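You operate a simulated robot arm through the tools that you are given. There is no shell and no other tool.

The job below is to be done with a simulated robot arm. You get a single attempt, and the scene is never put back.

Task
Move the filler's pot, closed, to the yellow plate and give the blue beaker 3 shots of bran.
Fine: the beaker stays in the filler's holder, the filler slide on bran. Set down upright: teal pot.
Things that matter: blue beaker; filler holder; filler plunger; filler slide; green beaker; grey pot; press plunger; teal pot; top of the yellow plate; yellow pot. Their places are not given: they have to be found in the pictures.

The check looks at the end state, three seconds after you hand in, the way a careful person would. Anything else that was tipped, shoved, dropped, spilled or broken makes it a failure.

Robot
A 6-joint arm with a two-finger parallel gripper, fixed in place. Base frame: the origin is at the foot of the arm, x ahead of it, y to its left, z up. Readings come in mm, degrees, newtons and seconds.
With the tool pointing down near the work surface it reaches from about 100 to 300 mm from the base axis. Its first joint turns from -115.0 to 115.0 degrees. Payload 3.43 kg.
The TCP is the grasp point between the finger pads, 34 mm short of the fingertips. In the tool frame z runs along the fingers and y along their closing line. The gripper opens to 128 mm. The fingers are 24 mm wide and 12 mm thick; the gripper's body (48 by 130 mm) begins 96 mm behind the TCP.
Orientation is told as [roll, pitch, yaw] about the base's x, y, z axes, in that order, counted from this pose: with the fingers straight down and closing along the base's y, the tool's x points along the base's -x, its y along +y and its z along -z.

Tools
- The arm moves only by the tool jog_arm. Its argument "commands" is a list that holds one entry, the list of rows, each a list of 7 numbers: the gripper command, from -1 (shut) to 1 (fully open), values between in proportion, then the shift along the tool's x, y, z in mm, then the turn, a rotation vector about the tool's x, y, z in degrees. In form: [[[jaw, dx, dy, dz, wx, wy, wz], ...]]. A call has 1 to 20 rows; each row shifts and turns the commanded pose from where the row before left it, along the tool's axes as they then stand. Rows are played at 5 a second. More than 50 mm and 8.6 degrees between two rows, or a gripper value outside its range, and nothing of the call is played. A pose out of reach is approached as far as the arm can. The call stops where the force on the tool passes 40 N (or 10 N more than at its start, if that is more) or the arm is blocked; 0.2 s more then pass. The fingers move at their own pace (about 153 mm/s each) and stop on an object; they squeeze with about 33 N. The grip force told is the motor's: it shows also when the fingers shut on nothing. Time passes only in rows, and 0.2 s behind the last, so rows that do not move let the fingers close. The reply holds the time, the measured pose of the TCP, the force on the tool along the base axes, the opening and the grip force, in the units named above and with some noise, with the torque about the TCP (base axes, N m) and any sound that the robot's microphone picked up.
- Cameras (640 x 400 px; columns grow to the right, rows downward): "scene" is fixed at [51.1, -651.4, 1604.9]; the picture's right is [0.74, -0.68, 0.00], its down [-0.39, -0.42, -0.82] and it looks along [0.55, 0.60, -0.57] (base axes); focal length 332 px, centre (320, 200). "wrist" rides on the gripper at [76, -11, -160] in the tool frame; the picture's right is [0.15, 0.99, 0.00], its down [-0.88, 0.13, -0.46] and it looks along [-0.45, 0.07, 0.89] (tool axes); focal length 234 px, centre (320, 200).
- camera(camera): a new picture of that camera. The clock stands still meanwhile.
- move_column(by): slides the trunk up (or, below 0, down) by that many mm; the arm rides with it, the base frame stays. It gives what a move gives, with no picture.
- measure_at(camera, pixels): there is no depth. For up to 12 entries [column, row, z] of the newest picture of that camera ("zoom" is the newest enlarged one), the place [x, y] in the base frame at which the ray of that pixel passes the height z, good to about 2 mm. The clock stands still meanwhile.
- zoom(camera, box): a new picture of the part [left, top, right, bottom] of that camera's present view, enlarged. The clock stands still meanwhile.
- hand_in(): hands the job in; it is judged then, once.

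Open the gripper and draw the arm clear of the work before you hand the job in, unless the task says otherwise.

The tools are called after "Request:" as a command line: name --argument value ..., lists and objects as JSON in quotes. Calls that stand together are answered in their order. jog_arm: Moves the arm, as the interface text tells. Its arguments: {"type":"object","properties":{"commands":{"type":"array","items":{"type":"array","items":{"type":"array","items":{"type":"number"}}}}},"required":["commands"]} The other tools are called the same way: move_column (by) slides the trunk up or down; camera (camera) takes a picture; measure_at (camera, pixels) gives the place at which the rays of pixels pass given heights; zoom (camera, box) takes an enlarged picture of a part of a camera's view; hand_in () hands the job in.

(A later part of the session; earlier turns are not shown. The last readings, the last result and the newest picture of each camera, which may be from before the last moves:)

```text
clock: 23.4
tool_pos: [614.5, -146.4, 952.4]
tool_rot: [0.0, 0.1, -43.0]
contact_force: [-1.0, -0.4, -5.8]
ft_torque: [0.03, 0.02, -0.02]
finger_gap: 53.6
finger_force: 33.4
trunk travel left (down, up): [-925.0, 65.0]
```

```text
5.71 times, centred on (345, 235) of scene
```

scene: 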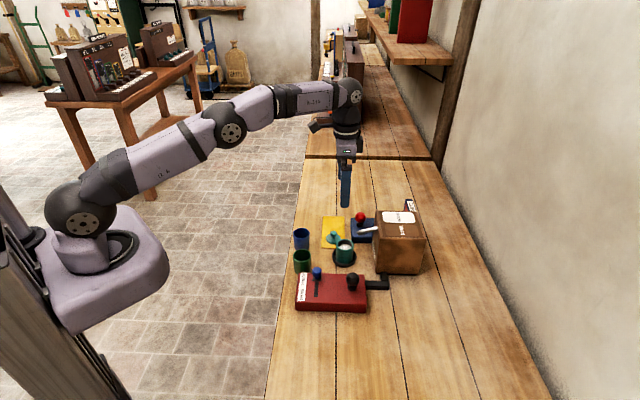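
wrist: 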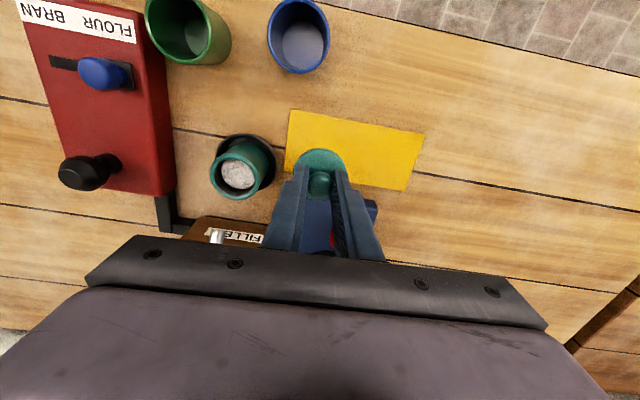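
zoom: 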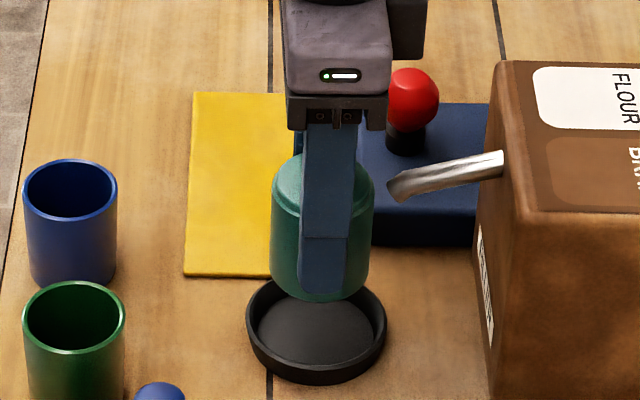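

The pot is lifted upright and clear of the dish. I carry it over the middle of the yellow plate.

Request:
jog_arm --commands '[[[-1, 8, 10, 0, 0, 0, 0], [-1, 8, 20, 0, 0, 0, 0], [-1, 7, 25, 0, 0, 0, 0], [-1, 5.8, 25, 0, 0, 0, 0], [-1, 0, 25, 0, 0, 0, 0], [-1, 0, 15, 0, 0, 0, 0], [-1, 0, 6.9, 0, 0, 0, 0], [-1, 0, 0, 0, 0, 0, 0], [-1, 0, 0, 0, 0, 0, 0]]]'

Request:
zoom --camera "scene" --box '[295, 190, 385, 260]'

Request:
camera --camera "wrist"

```text
clock: 25.4
tool_pos: [662.3, -32.8, 954.1]
tool_rot: [0.0, 0.0, -42.9]
contact_force: [-0.3, -0.1, -5.8]
ft_torque: [0.03, 0.0, 0.0]
finger_gap: 53.3
finger_force: 32.6
out of reach, approached as far as the arm can: row 5, 6
trunk travel left (down, up): [-925.0, 65.0]
```

```text
5.71 times, centred on (340, 225) of scene
```

zoom: 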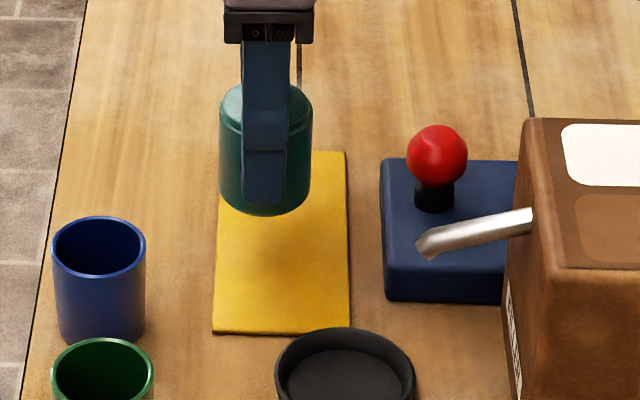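

```text
taken
```

wrist: 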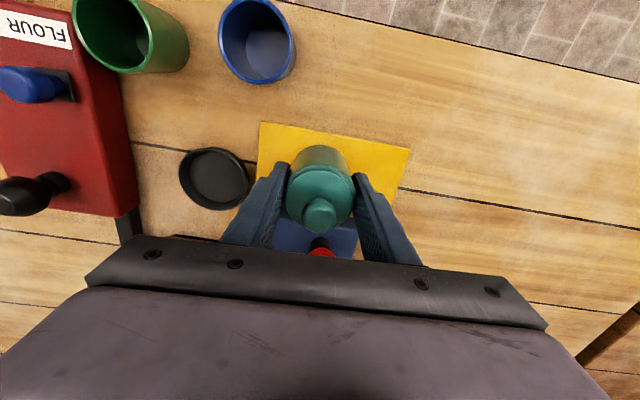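

The arm ran short of reach and stands at (662,−33), too near the plate's operator-side edge. I shift to about (655,−58), on the plate's centre line and within reach.

Request:
jog_arm --commands '[[[-1, -6, -12, 0, 0, 0, 0], [-1, -5.7, -11.3, 0, 0, 0, 0], [-1, 0, 0, 0, 0, 0, 0], [-1, 0, 0, 0, 0, 0, 0]]]'

Request:
zoom --camera "scene" --box '[295, 190, 385, 260]'

Request:
zoom --camera "wrist" --box '[220, 80, 420, 230]'

```text
clock: 26.4
tool_pos: [657.7, -59.0, 953.0]
tool_rot: [-0.1, 0.1, -43.0]
contact_force: [0.7, -0.4, -6.0]
ft_torque: [0.03, -0.02, 0.02]
finger_gap: 53.5
finger_force: 32.6
trunk travel left (down, up): [-925.0, 65.0]
```

```text
5.71 times, centred on (340, 225) of scene
```

zoom: 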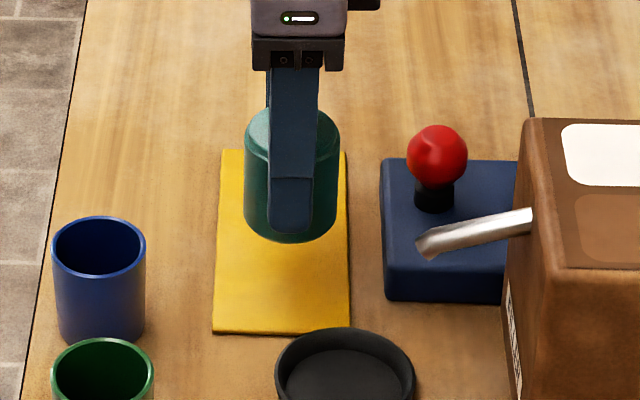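

```text
2.67 times, centred on (320, 155) of wrist
```

zoom: 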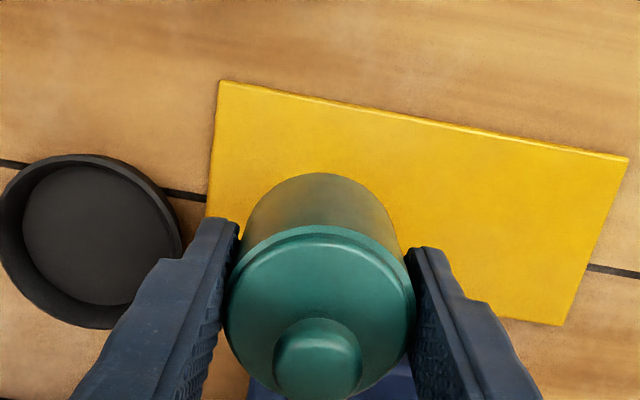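

The pot is over the plate's centre line within a few mm. I lower most of the way, then slowly until contact.

Request:
jog_arm --commands '[[[-1, 2, 0, 10, 0, 0, 0], [-1, 0, 0, 15, 0, 0, 0], [-1, 0, 0, 10, 0, 0, 0], [-1, 0, 0, 5, 0, 0, 0], [-1, 0, 0, 0, 0, 0, 0]]]'

Request:
zoom --camera "scene" --box '[315, 205, 365, 255]'

```text
clock: 27.6
tool_pos: [656.7, -57.0, 912.4]
tool_rot: [0.0, -0.1, -43.1]
contact_force: [1.4, 0.4, -4.8]
ft_torque: [0.0, 0.01, 0.0]
finger_gap: 53.5
finger_force: 33.6
trunk travel left (down, up): [-925.0, 65.0]
```

```text
8.00 times, centred on (340, 230) of scene
```

zoom: 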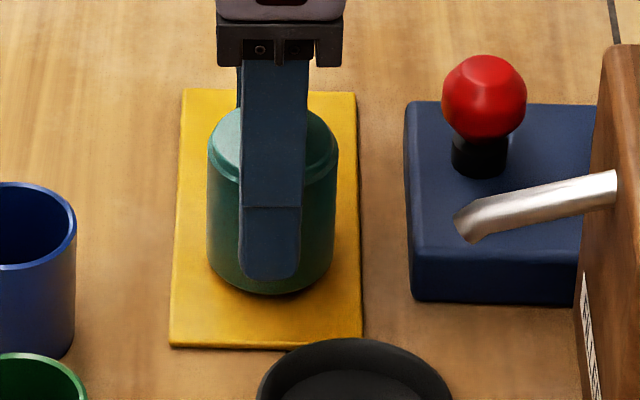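

The pot hovers a few mm above the plate and is well inside its edges. I continue down in 1 mm steps.

Request:
jog_arm --commands '[[[-1, 0, 0, 1.5, 0, 0, 0], [-1, 0, 0, 1, 0, 0, 0], [-1, 0, 0, 1, 0, 0, 0], [-1, 0, 0, 0, 0, 0, 0]]]'

```text
clock: 28.6
tool_pos: [655.0, -58.0, 909.0]
tool_rot: [0.0, 0.0, -43.0]
contact_force: [-1.1, -1.0, -5.6]
ft_torque: [-0.01, 0.02, 0.01]
finger_gap: 53.7
finger_force: 33.2
trunk travel left (down, up): [-925.0, 65.0]
```

Still carrying the pot's weight (−5.6 N), so I keep lowering.

Request:
jog_arm --commands '[[[-1, 0, 0, 1, 0, 0, 0], [-1, 0, 0, 1, 0, 0, 0], [-1, 0, 0, 0, 0, 0, 0]]]'

Request:
zoom --camera "scene" --box '[315, 205, 365, 255]'

```text
clock: 29.4
tool_pos: [656.1, -56.6, 907.9]
tool_rot: [-0.1, 0.0, -43.0]
contact_force: [0.1, 0.4, -4.4]
ft_torque: [-0.02, 0.03, 0.02]
finger_gap: 53.5
finger_force: 32.9
trunk travel left (down, up): [-925.0, 65.0]
```

```text
8.00 times, centred on (340, 230) of scene
```

zoom: 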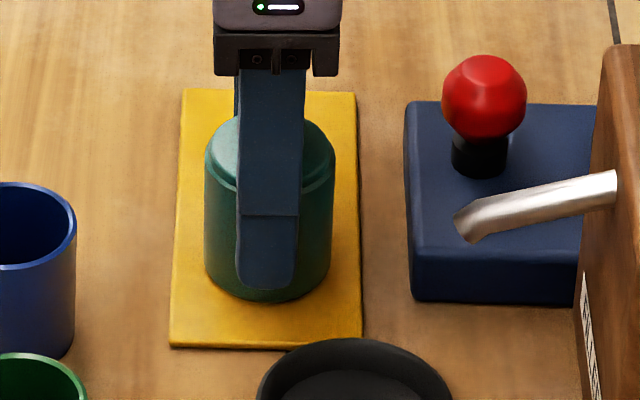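

Request:
jog_arm --commands '[[[-1, 0, 0, 0.7, 0, 0, 0], [-1, 0, 0, 0.7, 0, 0, 0], [-1, 0, 0, 0, 0, 0, 0]]]'

```text
clock: 30.2
tool_pos: [655.1, -56.5, 906.5]
tool_rot: [0.1, -0.1, -43.0]
contact_force: [1.6, 2.4, 4.1]
ft_torque: [0.12, 0.11, -0.06]
finger_gap: 53.4
finger_force: 33.5
trunk travel left (down, up): [-925.0, 65.0]
```

The force swung to +4 N: the pot stands on the plate. I open and rise straight up.

Request:
jog_arm --commands '[[[-0.1, 0, 0, 0, 0, 0, 0], [0.1, 0, 0, 0, 0, 0, 0], [0.15, 0, 0, 0, 0, 0, 0], [0.15, 0, 0, -15, 0, 0, 0], [0.15, 0, 0, -30, 0, 0, 0], [0.15, 0, 0, -40, 0, 0, 0], [0.15, 0, 0, -30, 0, 0, 0], [0.15, 0, 0, 0, 0, 0, 0]]]'

Request:
zoom --camera "scene" --box '[285, 200, 385, 270]'

Request:
camera --camera "wrist"

```text
clock: 32.0
tool_pos: [655.8, -58.6, 1022.1]
tool_rot: [0.1, -0.1, -43.0]
contact_force: [0.0, -0.6, -0.2]
ft_torque: [0.02, 0.03, 0.0]
finger_gap: 73.7
finger_force: 0.1
trunk travel left (down, up): [-925.0, 65.0]
```

```text
5.71 times, centred on (335, 235) of scene
```

zoom: 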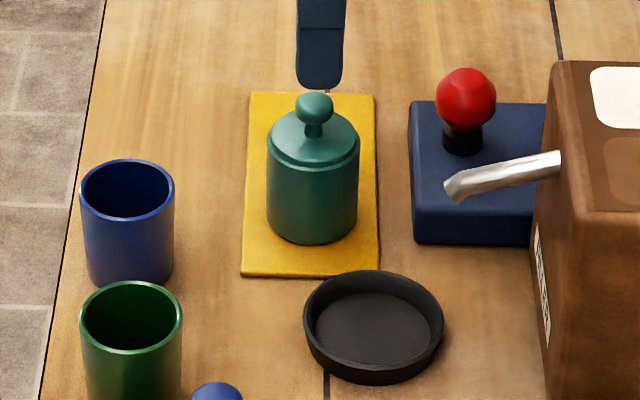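

```text
taken
```

wrist: 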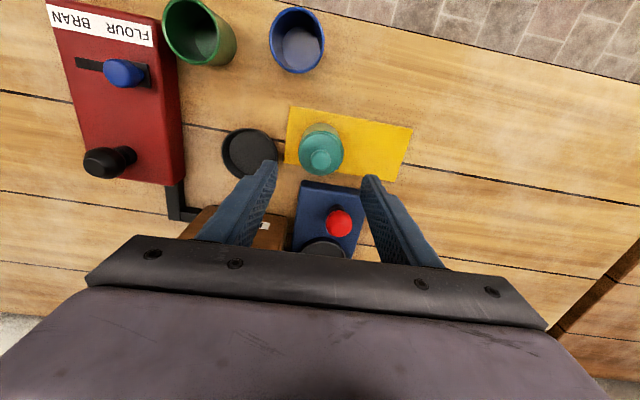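

The closed pot stands upright on the plate. Now I move above the blue beaker (wrist view 297,41).

Request:
jog_arm --commands '[[[0.15, 25, -10, 0, 0, 0, 0], [0.15, 25, -10, 0, 0, 0, 0], [0.15, 25, -10, 0, 0, 0, 0], [0.15, 20, -10, 0, 0, 0, 0], [0.15, 10.8, -0.5, 0, 0, 0, 0], [0.15, 0, 0, 0, 0, 0, 0], [0.15, 0, 0, 0, 0, 0, 0]]]'

Request:
camera --camera "wrist"

Request:
zoom --camera "wrist" --box '[200, 80, 400, 230]'

```text
clock: 33.6
tool_pos: [549.7, -13.9, 1021.6]
tool_rot: [0.0, 0.0, -43.0]
contact_force: [-0.4, 0.2, 0.0]
ft_torque: [-0.02, -0.01, -0.01]
finger_gap: 73.4
finger_force: 0.2
trunk travel left (down, up): [-925.0, 65.0]
```

```text
taken
```

wrist: 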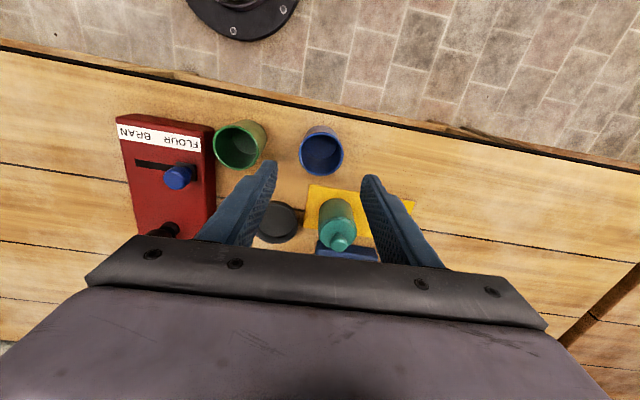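

```text
2.67 times, centred on (300, 155) of wrist
```

zoom: 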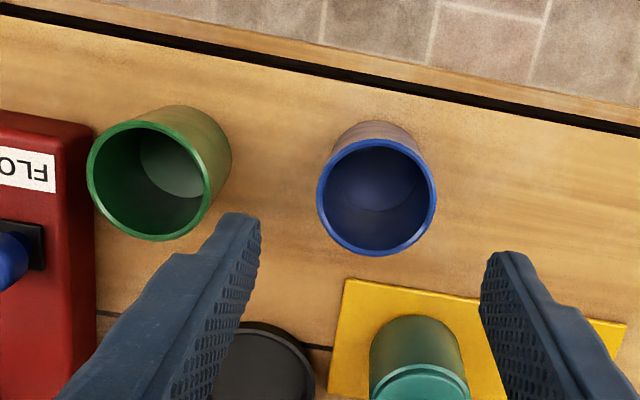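

I measure both beaker rims in this zoom.

Request:
measure_at --camera "zoom" --pixels '[[377, 197, 905], [377, 197, 912], [317, 197, 908], [437, 197, 908], [377, 139, 908], [377, 255, 908], [150, 182, 908], [212, 182, 908], [88, 182, 908], [378, 125, 850]]'

Request:
zoom --camera "scene" --box '[275, 215, 345, 275]'

```text
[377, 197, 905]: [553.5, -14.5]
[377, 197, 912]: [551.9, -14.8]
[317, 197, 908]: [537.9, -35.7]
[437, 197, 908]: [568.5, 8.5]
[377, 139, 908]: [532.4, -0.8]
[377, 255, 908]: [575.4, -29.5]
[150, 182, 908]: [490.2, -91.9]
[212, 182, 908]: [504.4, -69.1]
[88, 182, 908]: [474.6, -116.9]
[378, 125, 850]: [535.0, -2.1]
```

```text
6.67 times, centred on (310, 245) of scene
```

zoom: 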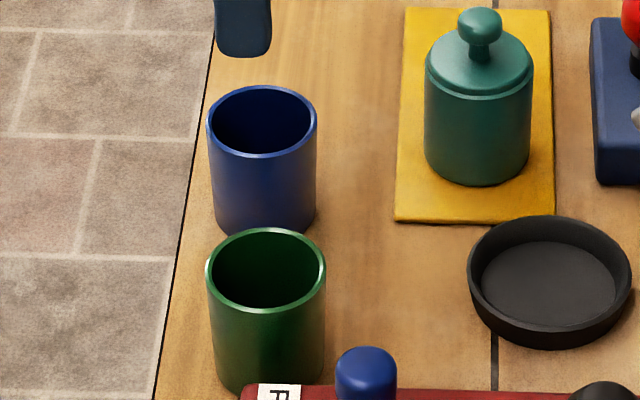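

Blue beaker at (553,−14.5), ⌀53, rim z≈908, with ~46 mm gap to the green one. I centre on it and descend to TCP ≈ 905.

Request:
jog_arm --commands '[[[0.15, -2.5, 2, 20, 0, 0, 0], [0.15, 0, 0, 30, 0, 0, 0], [0.15, 0, 0, 30, 0, 0, 0], [0.15, 0, 0, 22, 0, 0, 0], [0.15, 0, 0, 14, 0, 0, 0], [0.15, 0, 0, 0, 0, 0, 0]]]'

Request:
zoom --camera "scene" --box '[275, 205, 345, 275]'

Request:
zoom --camera "wrist" --box '[200, 80, 400, 230]'

```text
clock: 35.0
tool_pos: [553.3, -15.7, 907.0]
tool_rot: [0.0, 0.0, -43.1]
contact_force: [0.4, 1.3, -0.2]
ft_torque: [-0.01, 0.0, 0.0]
finger_gap: 73.6
finger_force: 0.1
trunk travel left (down, up): [-925.0, 65.0]
```

```text
5.71 times, centred on (310, 240) of scene
```

zoom: 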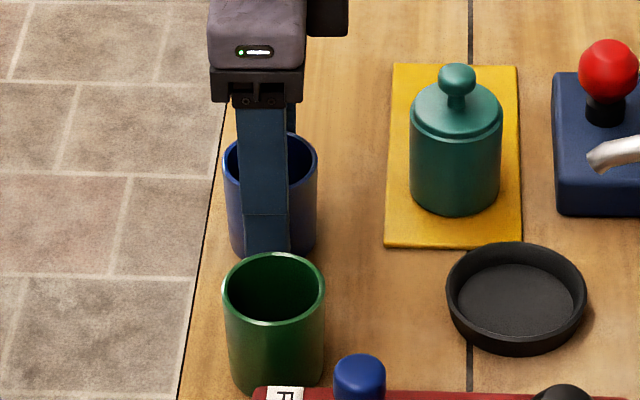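

```text
2.67 times, centred on (300, 155) of wrist
```

zoom: 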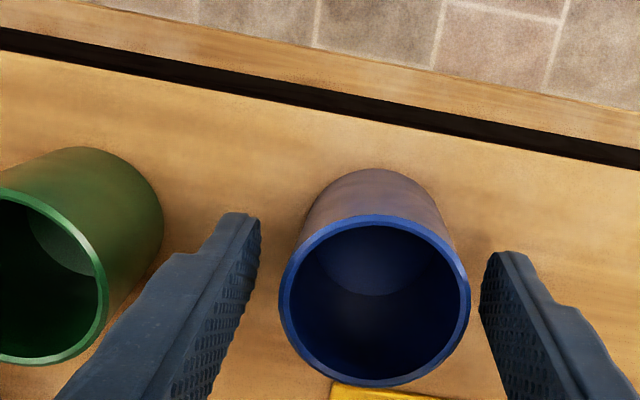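

Fingers straddle the beaker symmetrically without contact. I close on it.

Request:
jog_arm --commands '[[[-0.1, 0, 0, 1, 0, 0, 0], [-0.5, 0, 0, 0, 0, 0, 0], [-1, 0, 0, 0, 0, 0, 0], [-1, 0, 0, 0, 0, 0, 0], [-1, 0, 0, -5, 0, 0, 0], [-1, 0, 0, -15, 0, 0, 0], [-1, 0, 0, -25, 0, 0, 0], [-1, 0, 0, 0, 0, 0, 0]]]'

Request:
zoom --camera "scene" --box '[275, 205, 345, 275]'

Request:
camera --camera "wrist"

```text
clock: 36.8
tool_pos: [553.1, -16.5, 950.8]
tool_rot: [0.0, 0.0, -43.0]
contact_force: [-0.4, -0.2, -2.3]
ft_torque: [0.05, 0.0, -0.02]
finger_gap: 52.9
finger_force: 33.2
trunk travel left (down, up): [-925.0, 65.0]
```

```text
5.71 times, centred on (310, 240) of scene
```

zoom: 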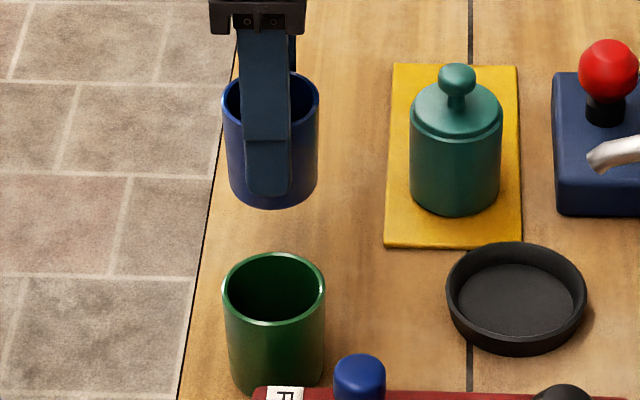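

```text
taken
```

wrist: 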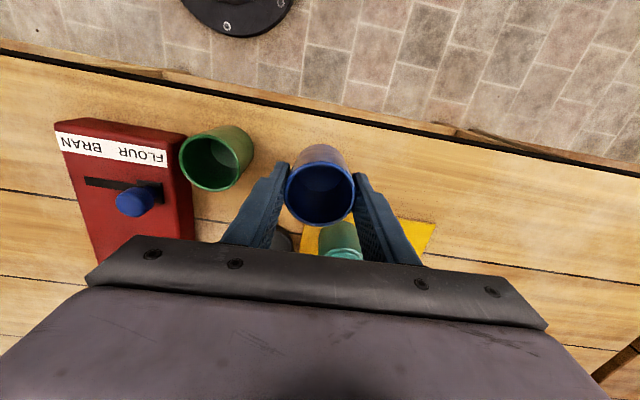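

The beaker is held level. I carry it along a path between the green beaker and the pot to above the dish at about (613.5,−147).

Request:
jog_arm --commands '[[[-1, -15, -10, 0, 0, 0, 0], [-1, -15, -10, 0, 0, 0, 0], [-1, -15, -10, 0, 0, 0, 0], [-1, -15, -8, 0, 0, 0, 0], [-1, -15, -7, 0, 0, 0, 0], [-1, -15, -4, 0, 0, 0, 0], [-1, -15, -3, 0, 0, 0, 0], [-1, -12, -2, 5, 0, 0, 0], [-1, -8, -1, 5, 0, 0, 0], [-1, -4, 0, 0, 0, 0, 0], [-1, 0, 0, 0, 0, 0, 0], [-1, 0, 0, 0, 0, 0, 0]]]'

Request:
zoom --camera "scene" --box '[305, 205, 385, 275]'

Request:
zoom --camera "wrist" --box '[220, 80, 420, 230]'

```text
clock: 39.4
tool_pos: [611.5, -142.9, 939.5]
tool_rot: [0.0, 0.0, -42.9]
contact_force: [0.9, -0.2, -2.0]
ft_torque: [0.0, -0.01, 0.01]
finger_gap: 52.7
finger_force: 32.8
trunk travel left (down, up): [-925.0, 65.0]
```

```text
5.71 times, centred on (345, 240) of scene
```

zoom: 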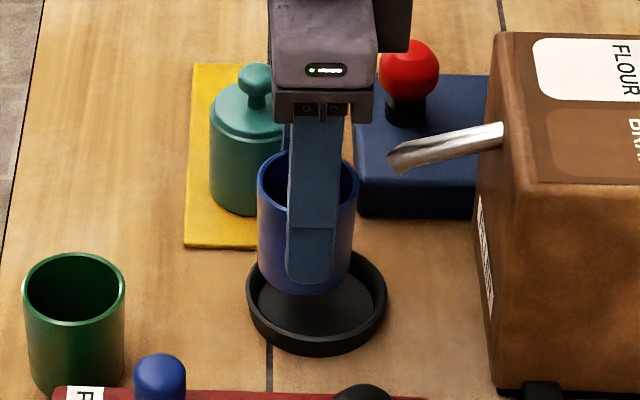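

```text
2.67 times, centred on (320, 155) of wrist
```

zoom: 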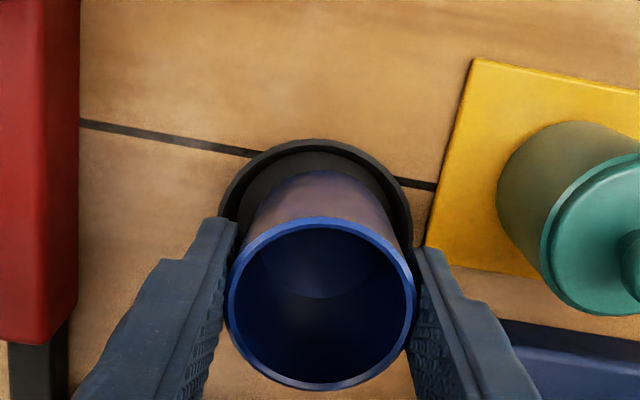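

The beaker needs ~4 mm toward the box to be centred in the dish (beaker col 307 vs dish 317). I correct and lower most of the way.

Request:
jog_arm --commands '[[[-1, -4.2, -1.5, 0, 0, 0, 0], [-1, 0, 0, 8, 0, 0, 0], [-1, 0, 0, 8, 0, 0, 0], [-1, 0, 0, 7, 0, 0, 0], [-1, 0, 0, 0, 0, 0, 0]]]'

Request:
zoom --camera "scene" --box '[305, 205, 385, 275]'

Request:
zoom --camera "wrist" --box '[220, 80, 420, 230]'

```text
clock: 40.6
tool_pos: [613.1, -147.8, 916.8]
tool_rot: [0.0, -0.1, -43.0]
contact_force: [0.2, -0.3, -1.2]
ft_torque: [-0.02, 0.0, 0.01]
finger_gap: 52.9
finger_force: 32.9
trunk travel left (down, up): [-925.0, 65.0]
```

```text
5.71 times, centred on (345, 240) of scene
```

zoom: 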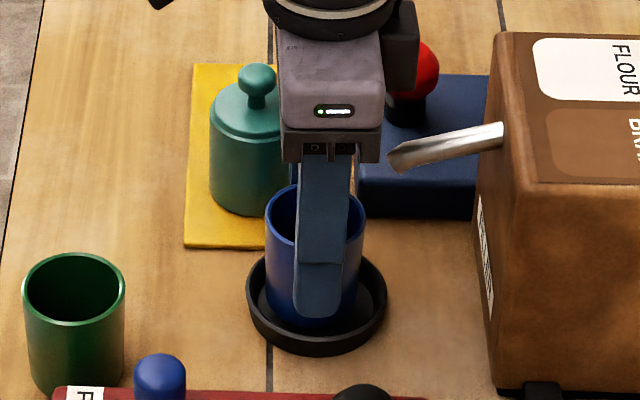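

```text
2.67 times, centred on (320, 155) of wrist
```

zoom: 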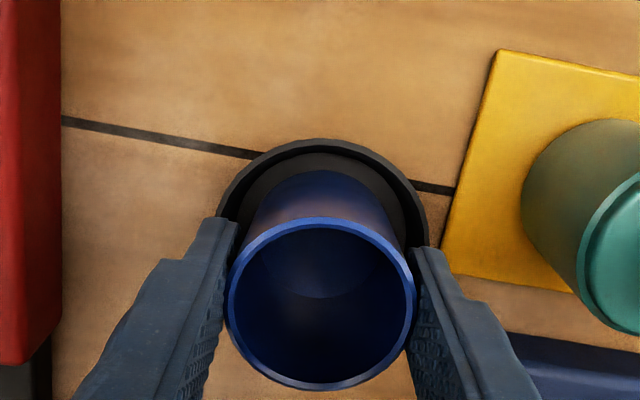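

Well centred now. I lower slowly to contact.

Request:
jog_arm --commands '[[[-1, -0.5, 0, 3, 0, 0, 0], [-1, 0, 0, 2, 0, 0, 0], [-1, 0, 0, 1.5, 0, 0, 0], [-1, 0, 0, 0, 0, 0, 0]]]'

```text
clock: 41.6
tool_pos: [613.9, -148.6, 910.3]
tool_rot: [0.0, 0.0, -43.1]
contact_force: [0.1, -0.3, -2.2]
ft_torque: [0.04, 0.04, 0.02]
finger_gap: 53.2
finger_force: 33.2
trunk travel left (down, up): [-925.0, 65.0]
```

No contact yet; continuing in small steps.

Request:
jog_arm --commands '[[[-1, 0, 0, 1, 0, 0, 0], [-1, 0, 0, 1, 0, 0, 0], [-1, 0, 0, 0, 0, 0, 0]]]'

```text
clock: 42.4
tool_pos: [613.2, -147.9, 910.5]
tool_rot: [0.1, -0.2, -43.0]
contact_force: [0.4, 0.9, 11.4]
ft_torque: [-0.03, 0.25, 0.0]
finger_gap: 53.1
finger_force: 33.2
trunk travel left (down, up): [-925.0, 65.0]
```

Contact with the dish floor at ~11 N. I release and rise.

Request:
jog_arm --commands '[[[-1, 0, 0, -0.5, 0, 0, 0], [-0.1, 0, 0, 0, 0, 0, 0], [0.1, 0, 0, 0, 0, 0, 0], [0.15, 0, 0, 0, 0, 0, 0], [0.15, 0, 0, -15, 0, 0, 0], [0.15, 0, 0, -30, 0, 0, 0], [0.15, 0, 0, -40, 0, 0, 0], [0.15, 0, 0, -20, 0, 0, 0], [0.15, 0, 0, 0, 0, 0, 0]]]'

Request:
zoom --camera "scene" --box '[285, 205, 385, 275]'

Request:
camera --camera "wrist"

```text
clock: 44.4
tool_pos: [613.5, -149.8, 1014.3]
tool_rot: [0.0, 0.0, -42.9]
contact_force: [0.2, -0.5, 0.0]
ft_torque: [0.04, 0.01, -0.01]
finger_gap: 73.6
finger_force: 0.0
trunk travel left (down, up): [-925.0, 65.0]
```

```text
5.71 times, centred on (335, 240) of scene
```

zoom: 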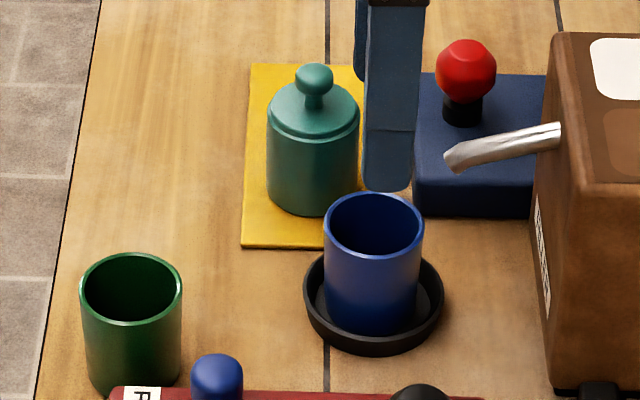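

```text
taken
```

wrist: 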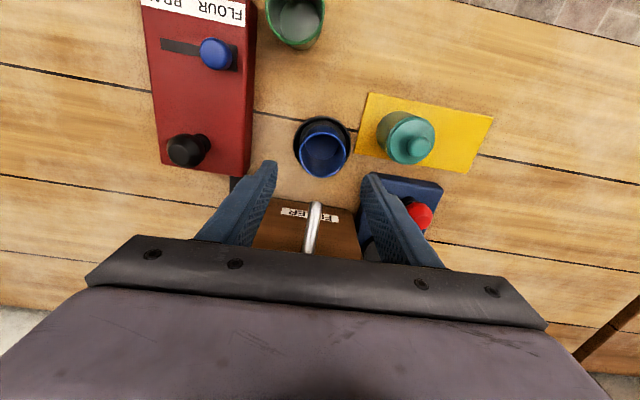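

The beaker stands in the holder. Next the slide: I move toward the console to measure knob, slot and plunger.

Request:
jog_arm --commands '[[[-0.3, 15, -25, 0, 0, 0, 0], [-0.3, 15, -25, 0, 0, 0, 0], [-0.3, 10, -25, 0, 0, 0, 0], [-0.3, 5, -25, 0, 0, 0, 0], [-0.3, 0, -10, 0, 0, 0, 0], [-0.3, 0, 0, 0, 0, 0, 0]]]'

Request:
camera --camera "wrist"

Request:
zoom --camera "wrist" --box '[220, 30, 400, 180]'

```text
clock: 45.8
tool_pos: [503.5, -196.5, 1013.0]
tool_rot: [0.0, 0.0, -43.0]
contact_force: [0.7, -0.1, 0.4]
ft_torque: [0.0, 0.0, 0.02]
finger_gap: 44.8
finger_force: 0.0
trunk travel left (down, up): [-925.0, 65.0]
```

```text
taken
```

wrist: 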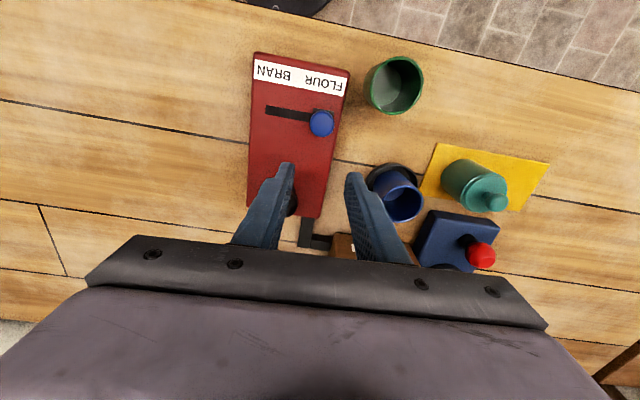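

```text
2.67 times, centred on (310, 105) of wrist
```

zoom: 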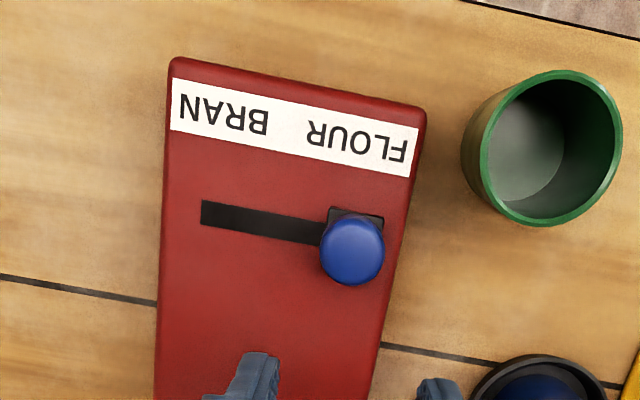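

The carriage is at zoom (356,225), the slot's BRAN end at (202,213). I triangulate the slot end and knob with the scene camera.

Request:
measure_at --camera "zoom" --pixels '[[202, 213, 880], [202, 213, 900], [356, 225, 880], [356, 225, 900], [352, 250, 910], [352, 250, 930], [384, 218, 890], [173, 65, 890], [425, 110, 890]]'

Request:
zoom --camera "scene" --box '[290, 255, 370, 315]'

```text
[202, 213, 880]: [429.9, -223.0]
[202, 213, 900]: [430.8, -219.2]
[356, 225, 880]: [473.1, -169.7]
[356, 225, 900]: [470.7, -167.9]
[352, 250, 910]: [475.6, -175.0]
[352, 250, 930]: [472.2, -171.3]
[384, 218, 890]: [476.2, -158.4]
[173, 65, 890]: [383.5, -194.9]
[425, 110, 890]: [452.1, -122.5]
```

```text
6.67 times, centred on (330, 285) of scene
```

zoom: 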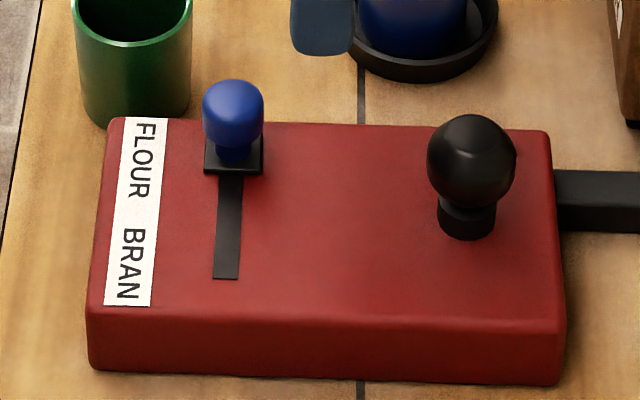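

Request:
measure_at --camera "zoom" --pixels '[[227, 279, 880], [227, 279, 900], [234, 155, 880], [234, 155, 900], [234, 112, 910], [234, 112, 930], [471, 160, 910], [471, 160, 930], [467, 228, 885], [467, 228, 900]]'

```text
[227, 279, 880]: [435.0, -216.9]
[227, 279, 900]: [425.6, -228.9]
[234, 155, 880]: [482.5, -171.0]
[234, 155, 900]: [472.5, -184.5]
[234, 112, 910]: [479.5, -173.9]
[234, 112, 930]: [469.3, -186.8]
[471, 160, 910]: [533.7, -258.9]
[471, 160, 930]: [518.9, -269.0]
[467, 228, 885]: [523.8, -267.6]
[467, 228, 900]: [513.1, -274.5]
```

Console top ≈ z 888, slide knob ≈ (474.5,−174.5) with ball z≈903–928, slot end ≈ (430,−221). I move above the knob with a ~36 mm gap and check.

Request:
jog_arm --commands '[[[-0.44, 18, -2, 0, 0, 0, 0], [-0.44, 18, -1.7, 0, 0, 0, 0], [-0.44, 0, 0, 20, 0, 0, 0], [-0.44, 0, 0, 10, 0, 0, 0], [-0.44, 0, 0, 0, 0, 0, 0]]]'

Request:
zoom --camera "wrist" --box '[220, 80, 420, 230]'

Request:
zoom --camera "scene" --box '[290, 235, 370, 305]'

```text
clock: 47.0
tool_pos: [476.2, -175.0, 982.4]
tool_rot: [0.1, 0.0, -42.9]
contact_force: [0.7, 0.3, -0.4]
ft_torque: [-0.04, 0.04, 0.01]
finger_gap: 35.9
finger_force: 0.1
trunk travel left (down, up): [-925.0, 65.0]
```

```text
2.67 times, centred on (320, 155) of wrist
```

zoom: 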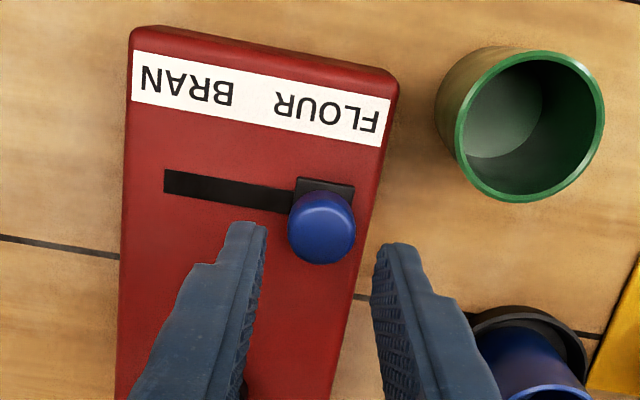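

```text
5.71 times, centred on (330, 270) of scene
```

zoom: 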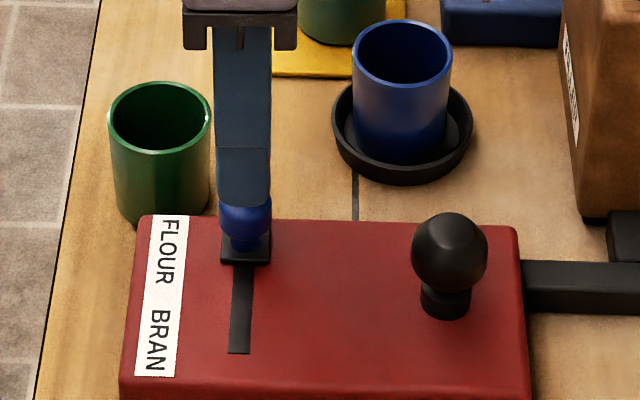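

Knob (322,227) is centred between the fingertips (267–372). I descend so the tips flank the knob.

Request:
jog_arm --commands '[[[-0.44, 0, 0, 15, 0, 0, 0], [-0.44, 0, 0, 15, 0, 0, 0], [-0.44, 0, 0, 10, 0, 0, 0], [-0.44, 0, 0, 5, 0, 0, 0], [-0.44, 0, 0, 0, 0, 0, 0]]]'

Request:
zoom --camera "wrist" --box '[220, 80, 420, 230]'

Request:
zoom --camera "scene" --box '[290, 235, 370, 305]'

```text
clock: 48.2
tool_pos: [476.2, -176.2, 939.6]
tool_rot: [0.0, 0.1, -43.0]
contact_force: [-0.7, 0.3, -0.5]
ft_torque: [0.0, -0.04, 0.01]
finger_gap: 35.8
finger_force: 0.1
trunk travel left (down, up): [-925.0, 65.0]
```

```text
2.67 times, centred on (320, 155) of wrist
```

zoom: 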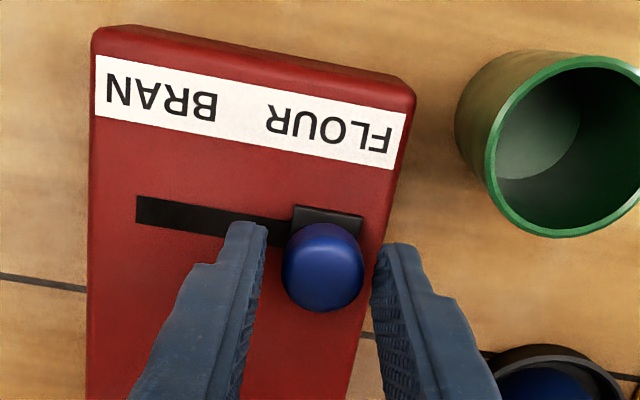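

```text
5.71 times, centred on (330, 270) of scene
```

zoom: 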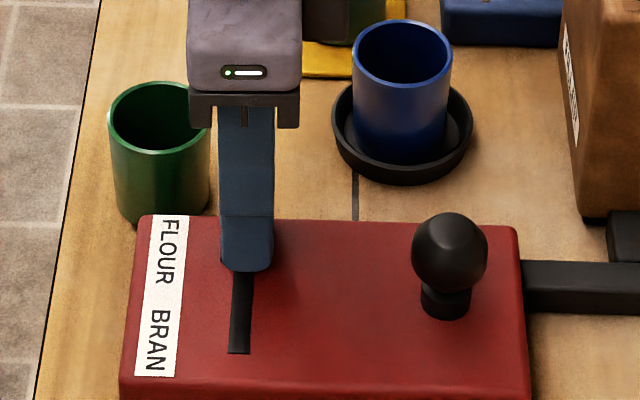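

Fingertips flank the knob at z≈905. I push along −y(tool) toward BRAN, first 40 mm.

Request:
jog_arm --commands '[[[-0.55, 0, -5, 0, 0, 0, 0], [-0.55, 0, -7, 0, 0, 0, 0], [-0.55, 0, -7, 0, 0, 0, 0], [-0.55, 0, -7, 0, 0, 0, 0], [-0.55, 0, -7, 0, 0, 0, 0], [-0.55, 0, -7, 0, 0, 0, 0], [-0.55, 0, 0, 0, 0, 0, 0]]]'

Request:
zoom --camera "wrist" --box '[220, 80, 420, 230]'

```text
clock: 49.8
tool_pos: [450.0, -206.0, 938.8]
tool_rot: [0.0, 0.0, -43.0]
contact_force: [-0.1, 0.1, 0.5]
ft_torque: [-0.01, -0.01, 0.02]
finger_gap: 28.7
finger_force: 0.4
trunk travel left (down, up): [-925.0, 65.0]
```

```text
2.67 times, centred on (320, 155) of wrist
```

zoom: 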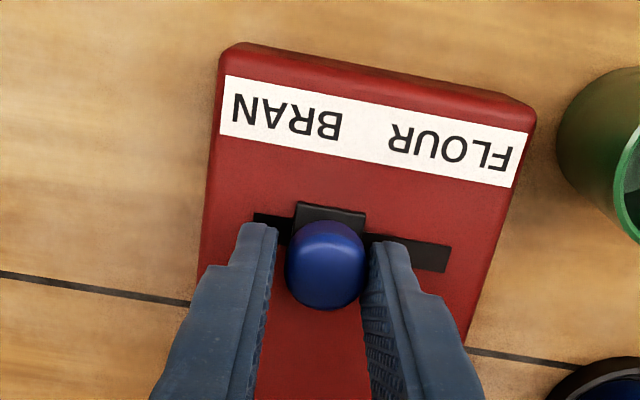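

The carriage moved ~40 mm, with ~14 mm of slot remaining (zoom 252→295). I keep pushing in small steps until it stops.

Request:
jog_arm --commands '[[[-0.55, 0, -5, 0, 0, 0, 0], [-0.55, 0, -5, 0, 0, 0, 0], [-0.55, 0, -3, 0, 0, 0, 0], [-0.55, 0, -2, 0, 0, 0, 0], [-0.55, 0, 0, 0, 0, 0, 0]]]'

Request:
zoom --camera "wrist" --box '[220, 80, 420, 230]'

```text
clock: 51.0
tool_pos: [439.2, -217.3, 938.4]
tool_rot: [0.0, 0.0, -43.1]
contact_force: [0.6, 0.9, -0.2]
ft_torque: [0.01, -0.02, 0.0]
finger_gap: 28.6
finger_force: 0.3
trunk travel left (down, up): [-925.0, 65.0]
```

```text
2.67 times, centred on (320, 155) of wrist
```

zoom: 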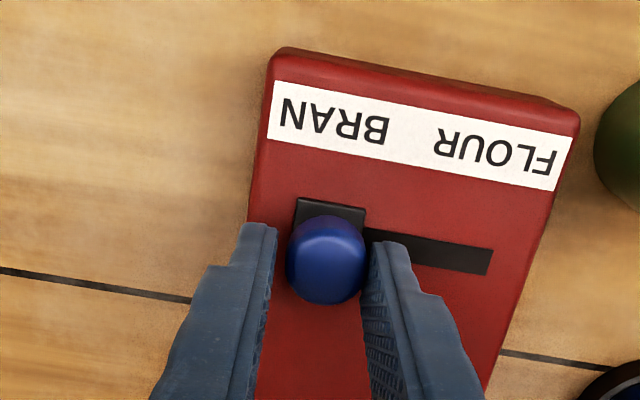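

The carriage has reached the slot's end, with nearly no force yet. I push a little further to feel the stop.

Request:
jog_arm --commands '[[[-0.55, 0, -2, 0, 0, 0, 0], [-0.55, 0, -2, 0, 0, 0, 0], [-0.55, 0, 0, 0, 0, 0, 0]]]'

Request:
zoom --camera "wrist" --box '[220, 80, 420, 230]'

```text
clock: 51.8
tool_pos: [436.5, -220.7, 937.6]
tool_rot: [0.0, 0.0, -43.0]
contact_force: [0.1, -0.2, 0.8]
ft_torque: [0.0, 0.01, -0.01]
finger_gap: 28.9
finger_force: 0.0
trunk travel left (down, up): [-925.0, 65.0]
```

```text
2.67 times, centred on (320, 155) of wrist
```

zoom: 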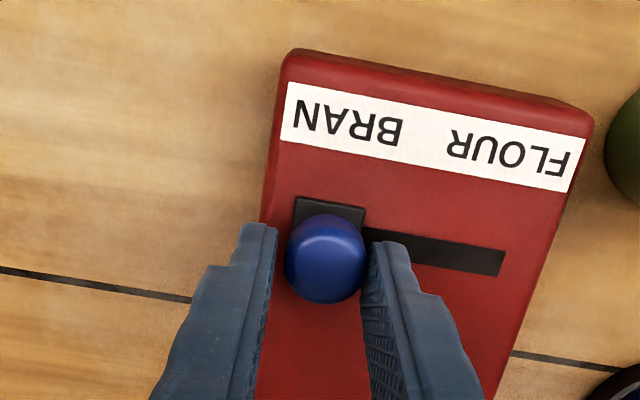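

The visible slot on the right (365→503 = 138 px) is still a little shorter than it was on the left originally (157 px), so ~6 mm may remain. I keep pushing.

Request:
jog_arm --commands '[[[-0.55, 0, -2, 0, 0, 0, 0], [-0.55, 0, -2, 0, 0, 0, 0], [-0.55, 0, -1.5, 0, 0, 0, 0], [-0.55, 0, -1.5, 0, 0, 0, 0], [-0.55, 0, 0, 0, 0, 0, 0]]]'

Request:
zoom --camera "wrist" --box '[220, 80, 420, 230]'

```text
clock: 53.0
tool_pos: [434.1, -224.9, 939.2]
tool_rot: [-0.1, -0.2, -43.1]
contact_force: [10.9, 8.0, -2.1]
ft_torque: [0.07, -0.4, -0.09]
finger_gap: 36.4
finger_force: 6.1
trunk travel left (down, up): [-925.0, 65.0]
```

```text
2.67 times, centred on (320, 155) of wrist
```

zoom: 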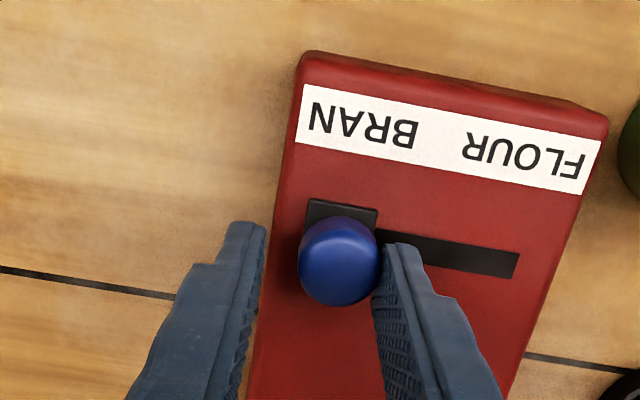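

End stop felt (≈13 N); the slide is at BRAN. I back off, open a bit and lift clear.

Request:
jog_arm --commands '[[[-0.44, 0, 4, 0, 0, 0, 0], [-0.4, 0, 0, 0, 0, 0, 0], [-0.4, 0, 0, -15, 0, 0, 0], [-0.4, 0, 0, -25, 0, 0, 0], [-0.4, 0, 0, -25, 0, 0, 0], [-0.4, 0, 0, 0, 0, 0, 0]]]'

Request:
camera --camera "wrist"

Request:
zoom --camera "scene" --box '[290, 245, 370, 315]'

```text
clock: 54.4
tool_pos: [434.0, -218.6, 1002.2]
tool_rot: [0.1, 0.0, -42.9]
contact_force: [0.1, 1.0, 0.5]
ft_torque: [0.02, 0.01, -0.01]
finger_gap: 38.6
finger_force: 0.0
trunk travel left (down, up): [-925.0, 65.0]
```

```text
taken
```

wrist: 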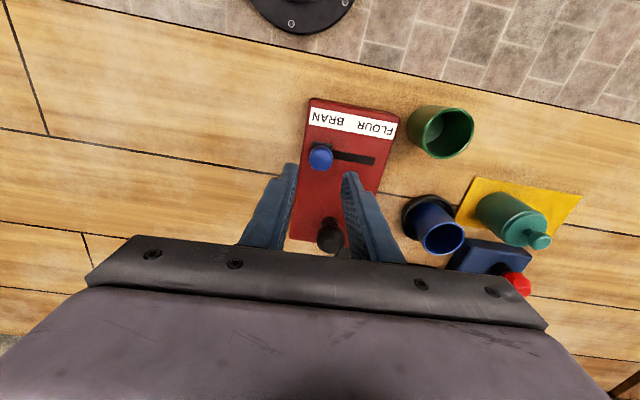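

```text
5.71 times, centred on (330, 280) of scene
```

zoom: 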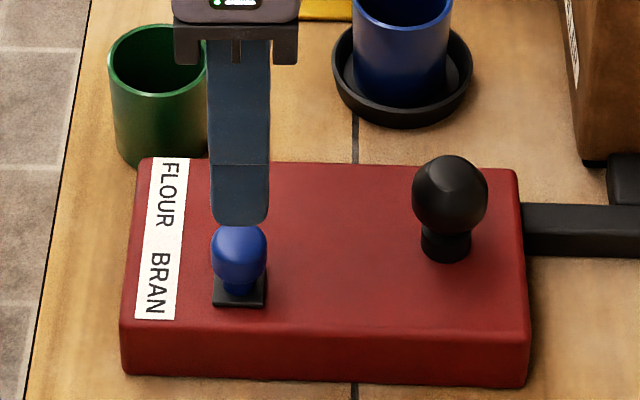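

The slide sits on BRAN. Next I close the fingers and move above the plunger knob at about (522,−265).

Request:
jog_arm --commands '[[[-1, 0, 5, -10, 0, 0, 0], [-1, -20, 5, -10, 0, 0, 0], [-1, -25, 5, 0, 0, 0, 0], [-1, -25, 6, 0, 0, 0, 0], [-1, -20, 5.1, 0, 0, 0, 0], [-1, -6, 0, 0, 0, 0, 0], [-1, 0, 0, 0, 0, 0, 0]]]'

Request:
camera --camera "wrist"

Request:
zoom --camera "wrist" --box '[220, 80, 420, 230]'

Request:
zoom --camera "scene" --box '[310, 225, 390, 295]'

```text
clock: 56.0
tool_pos: [522.9, -268.1, 1022.1]
tool_rot: [0.0, 0.0, -42.9]
contact_force: [-0.9, 0.4, -0.4]
ft_torque: [-0.04, -0.02, 0.0]
finger_gap: 0.0
finger_force: 32.6
trunk travel left (down, up): [-925.0, 65.0]
```

```text
taken
```

wrist: 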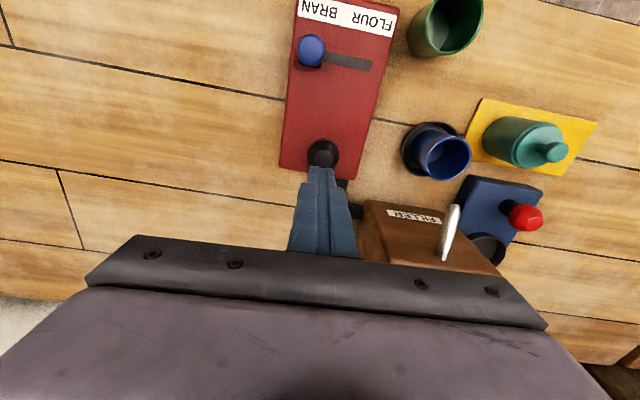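

```text
2.67 times, centred on (320, 155) of wrist
```

zoom: 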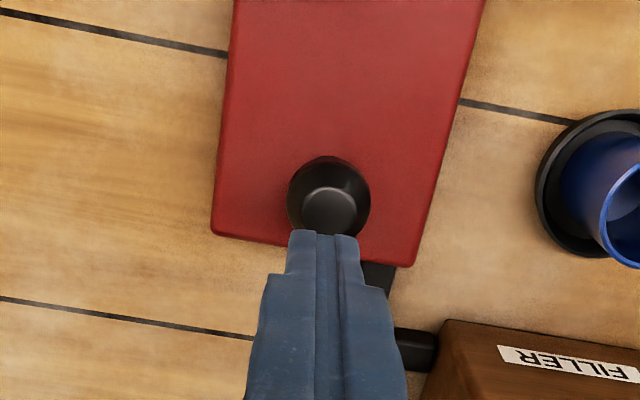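

```text
5.71 times, centred on (350, 260) of scene
```

zoom: 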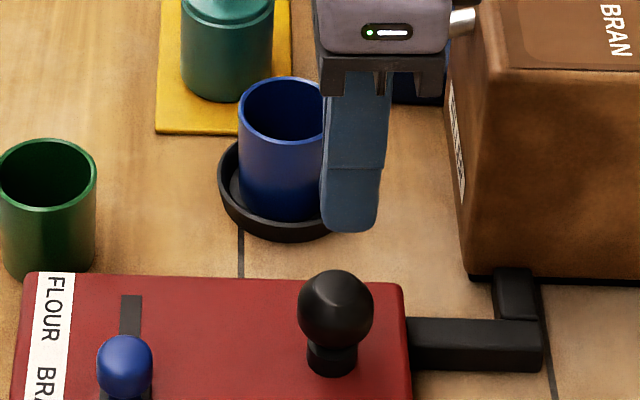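

I measure the plunger knob top in both views for centring.

Request:
measure_at --camera "zoom" --pixels '[[336, 310, 924], [336, 290, 935], [336, 290, 945]]'

Request:
measure_at --camera "wrist" --pixels '[[323.4, 153.9, 924], [325.6, 159.5, 935], [325.6, 159.5, 945], [307.6, 154, 924], [339, 154, 924]]'

```text
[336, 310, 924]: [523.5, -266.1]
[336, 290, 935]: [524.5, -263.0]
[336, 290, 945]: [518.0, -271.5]
```

```text
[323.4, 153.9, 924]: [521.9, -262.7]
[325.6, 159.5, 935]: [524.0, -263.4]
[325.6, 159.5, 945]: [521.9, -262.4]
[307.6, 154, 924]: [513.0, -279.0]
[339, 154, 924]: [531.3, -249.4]
```

Knob centre ≈ (522.5,−264), top ≈ 938. I centre and descend to just above it, then begin pressing in small steps.

Request:
jog_arm --commands '[[[-1, 3, 2.2, 15, 0, 0, 0], [-1, 0, 0, 15, 0, 0, 0], [-1, 0, 0, 8, 0, 0, 0], [-1, 0, 0, 0, 0, 0, 0]]]'

Request:
zoom --camera "scene" --box '[310, 225, 390, 295]'

Request:
zoom --camera "wrist" --box '[220, 80, 420, 230]'

```text
clock: 57.0
tool_pos: [519.8, -264.8, 986.7]
tool_rot: [-0.1, 0.0, -43.0]
contact_force: [-0.4, -0.6, -0.4]
ft_torque: [-0.01, 0.0, 0.0]
finger_gap: 0.3
finger_force: 32.3
trunk travel left (down, up): [-925.0, 65.0]
```

```text
5.71 times, centred on (350, 260) of scene
```

zoom: 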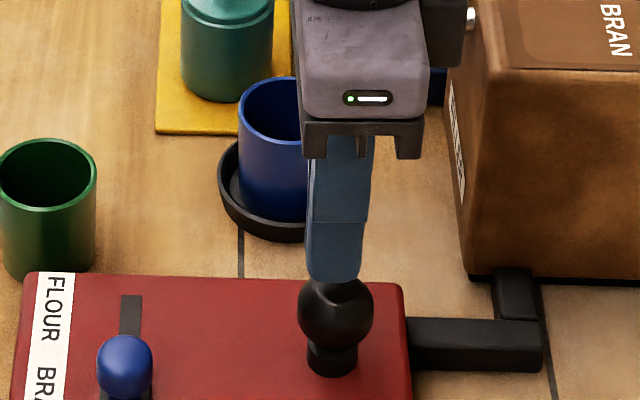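

```text
2.67 times, centred on (320, 155) of wrist
```

zoom: 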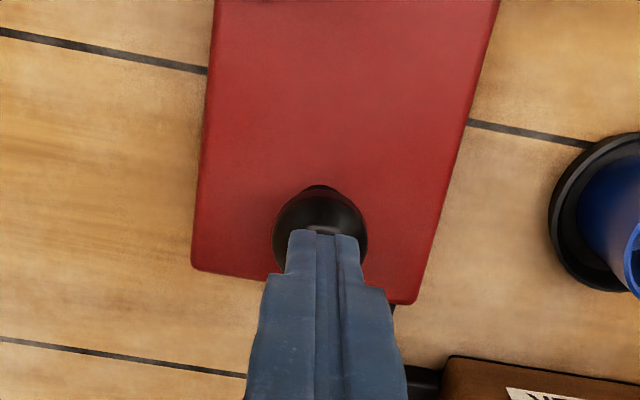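

The tips are centred over the knob with ~10 mm to go. I press down in small steps.

Request:
jog_arm --commands '[[[-1, 0, 0, 4, 0, 0, 0], [-1, 0, 0, 3, 0, 0, 0], [-1, 0, 0, 3, 0, 0, 0], [-1, 0, 0, 3, 0, 0, 0], [-1, 0, 0, 0, 0, 0, 0]]]'

```text
clock: 58.2
tool_pos: [520.8, -263.4, 974.1]
tool_rot: [0.0, 0.0, -42.9]
contact_force: [-1.2, -1.0, 1.9]
ft_torque: [0.02, 0.03, -0.02]
finger_gap: 0.0
finger_force: 33.1
trunk travel left (down, up): [-925.0, 65.0]
```

Contact is just beginning (1.9 N). I continue the first stroke down until the stop.

Request:
jog_arm --commands '[[[-1, 0, 0, 3, 0, 0, 0], [-1, 0, 0, 3, 0, 0, 0], [-1, 0, 0, 0, 0, 0, 0]]]'

```text
clock: 59.0
tool_pos: [521.1, -264.0, 967.2]
tool_rot: [0.0, 0.0, -43.0]
contact_force: [1.2, -2.3, 4.1]
ft_torque: [-0.05, -0.03, 0.0]
finger_gap: 0.0
finger_force: 32.8
trunk travel left (down, up): [-925.0, 65.0]
```

Request:
jog_arm --commands '[[[-1, 0, 0, 3, 0, 0, 0], [-1, 0, 0, 2, 0, 0, 0], [-1, 0, 0, 0, 0, 0, 0]]]'

Request:
zoom --camera "scene" --box '[310, 225, 390, 295]'

```text
clock: 59.8
tool_pos: [521.5, -263.2, 961.0]
tool_rot: [0.0, -0.2, -43.0]
contact_force: [-0.6, -1.6, 8.0]
ft_torque: [-0.07, -0.02, -0.03]
finger_gap: 0.0
finger_force: 32.7
trunk travel left (down, up): [-925.0, 65.0]
heard: click
```

```text
5.71 times, centred on (350, 260) of scene
```

zoom: 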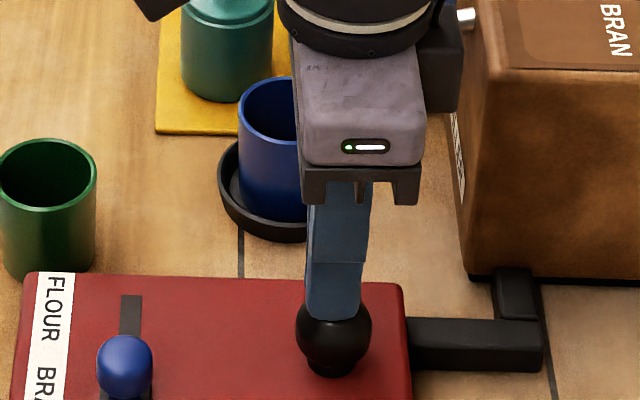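

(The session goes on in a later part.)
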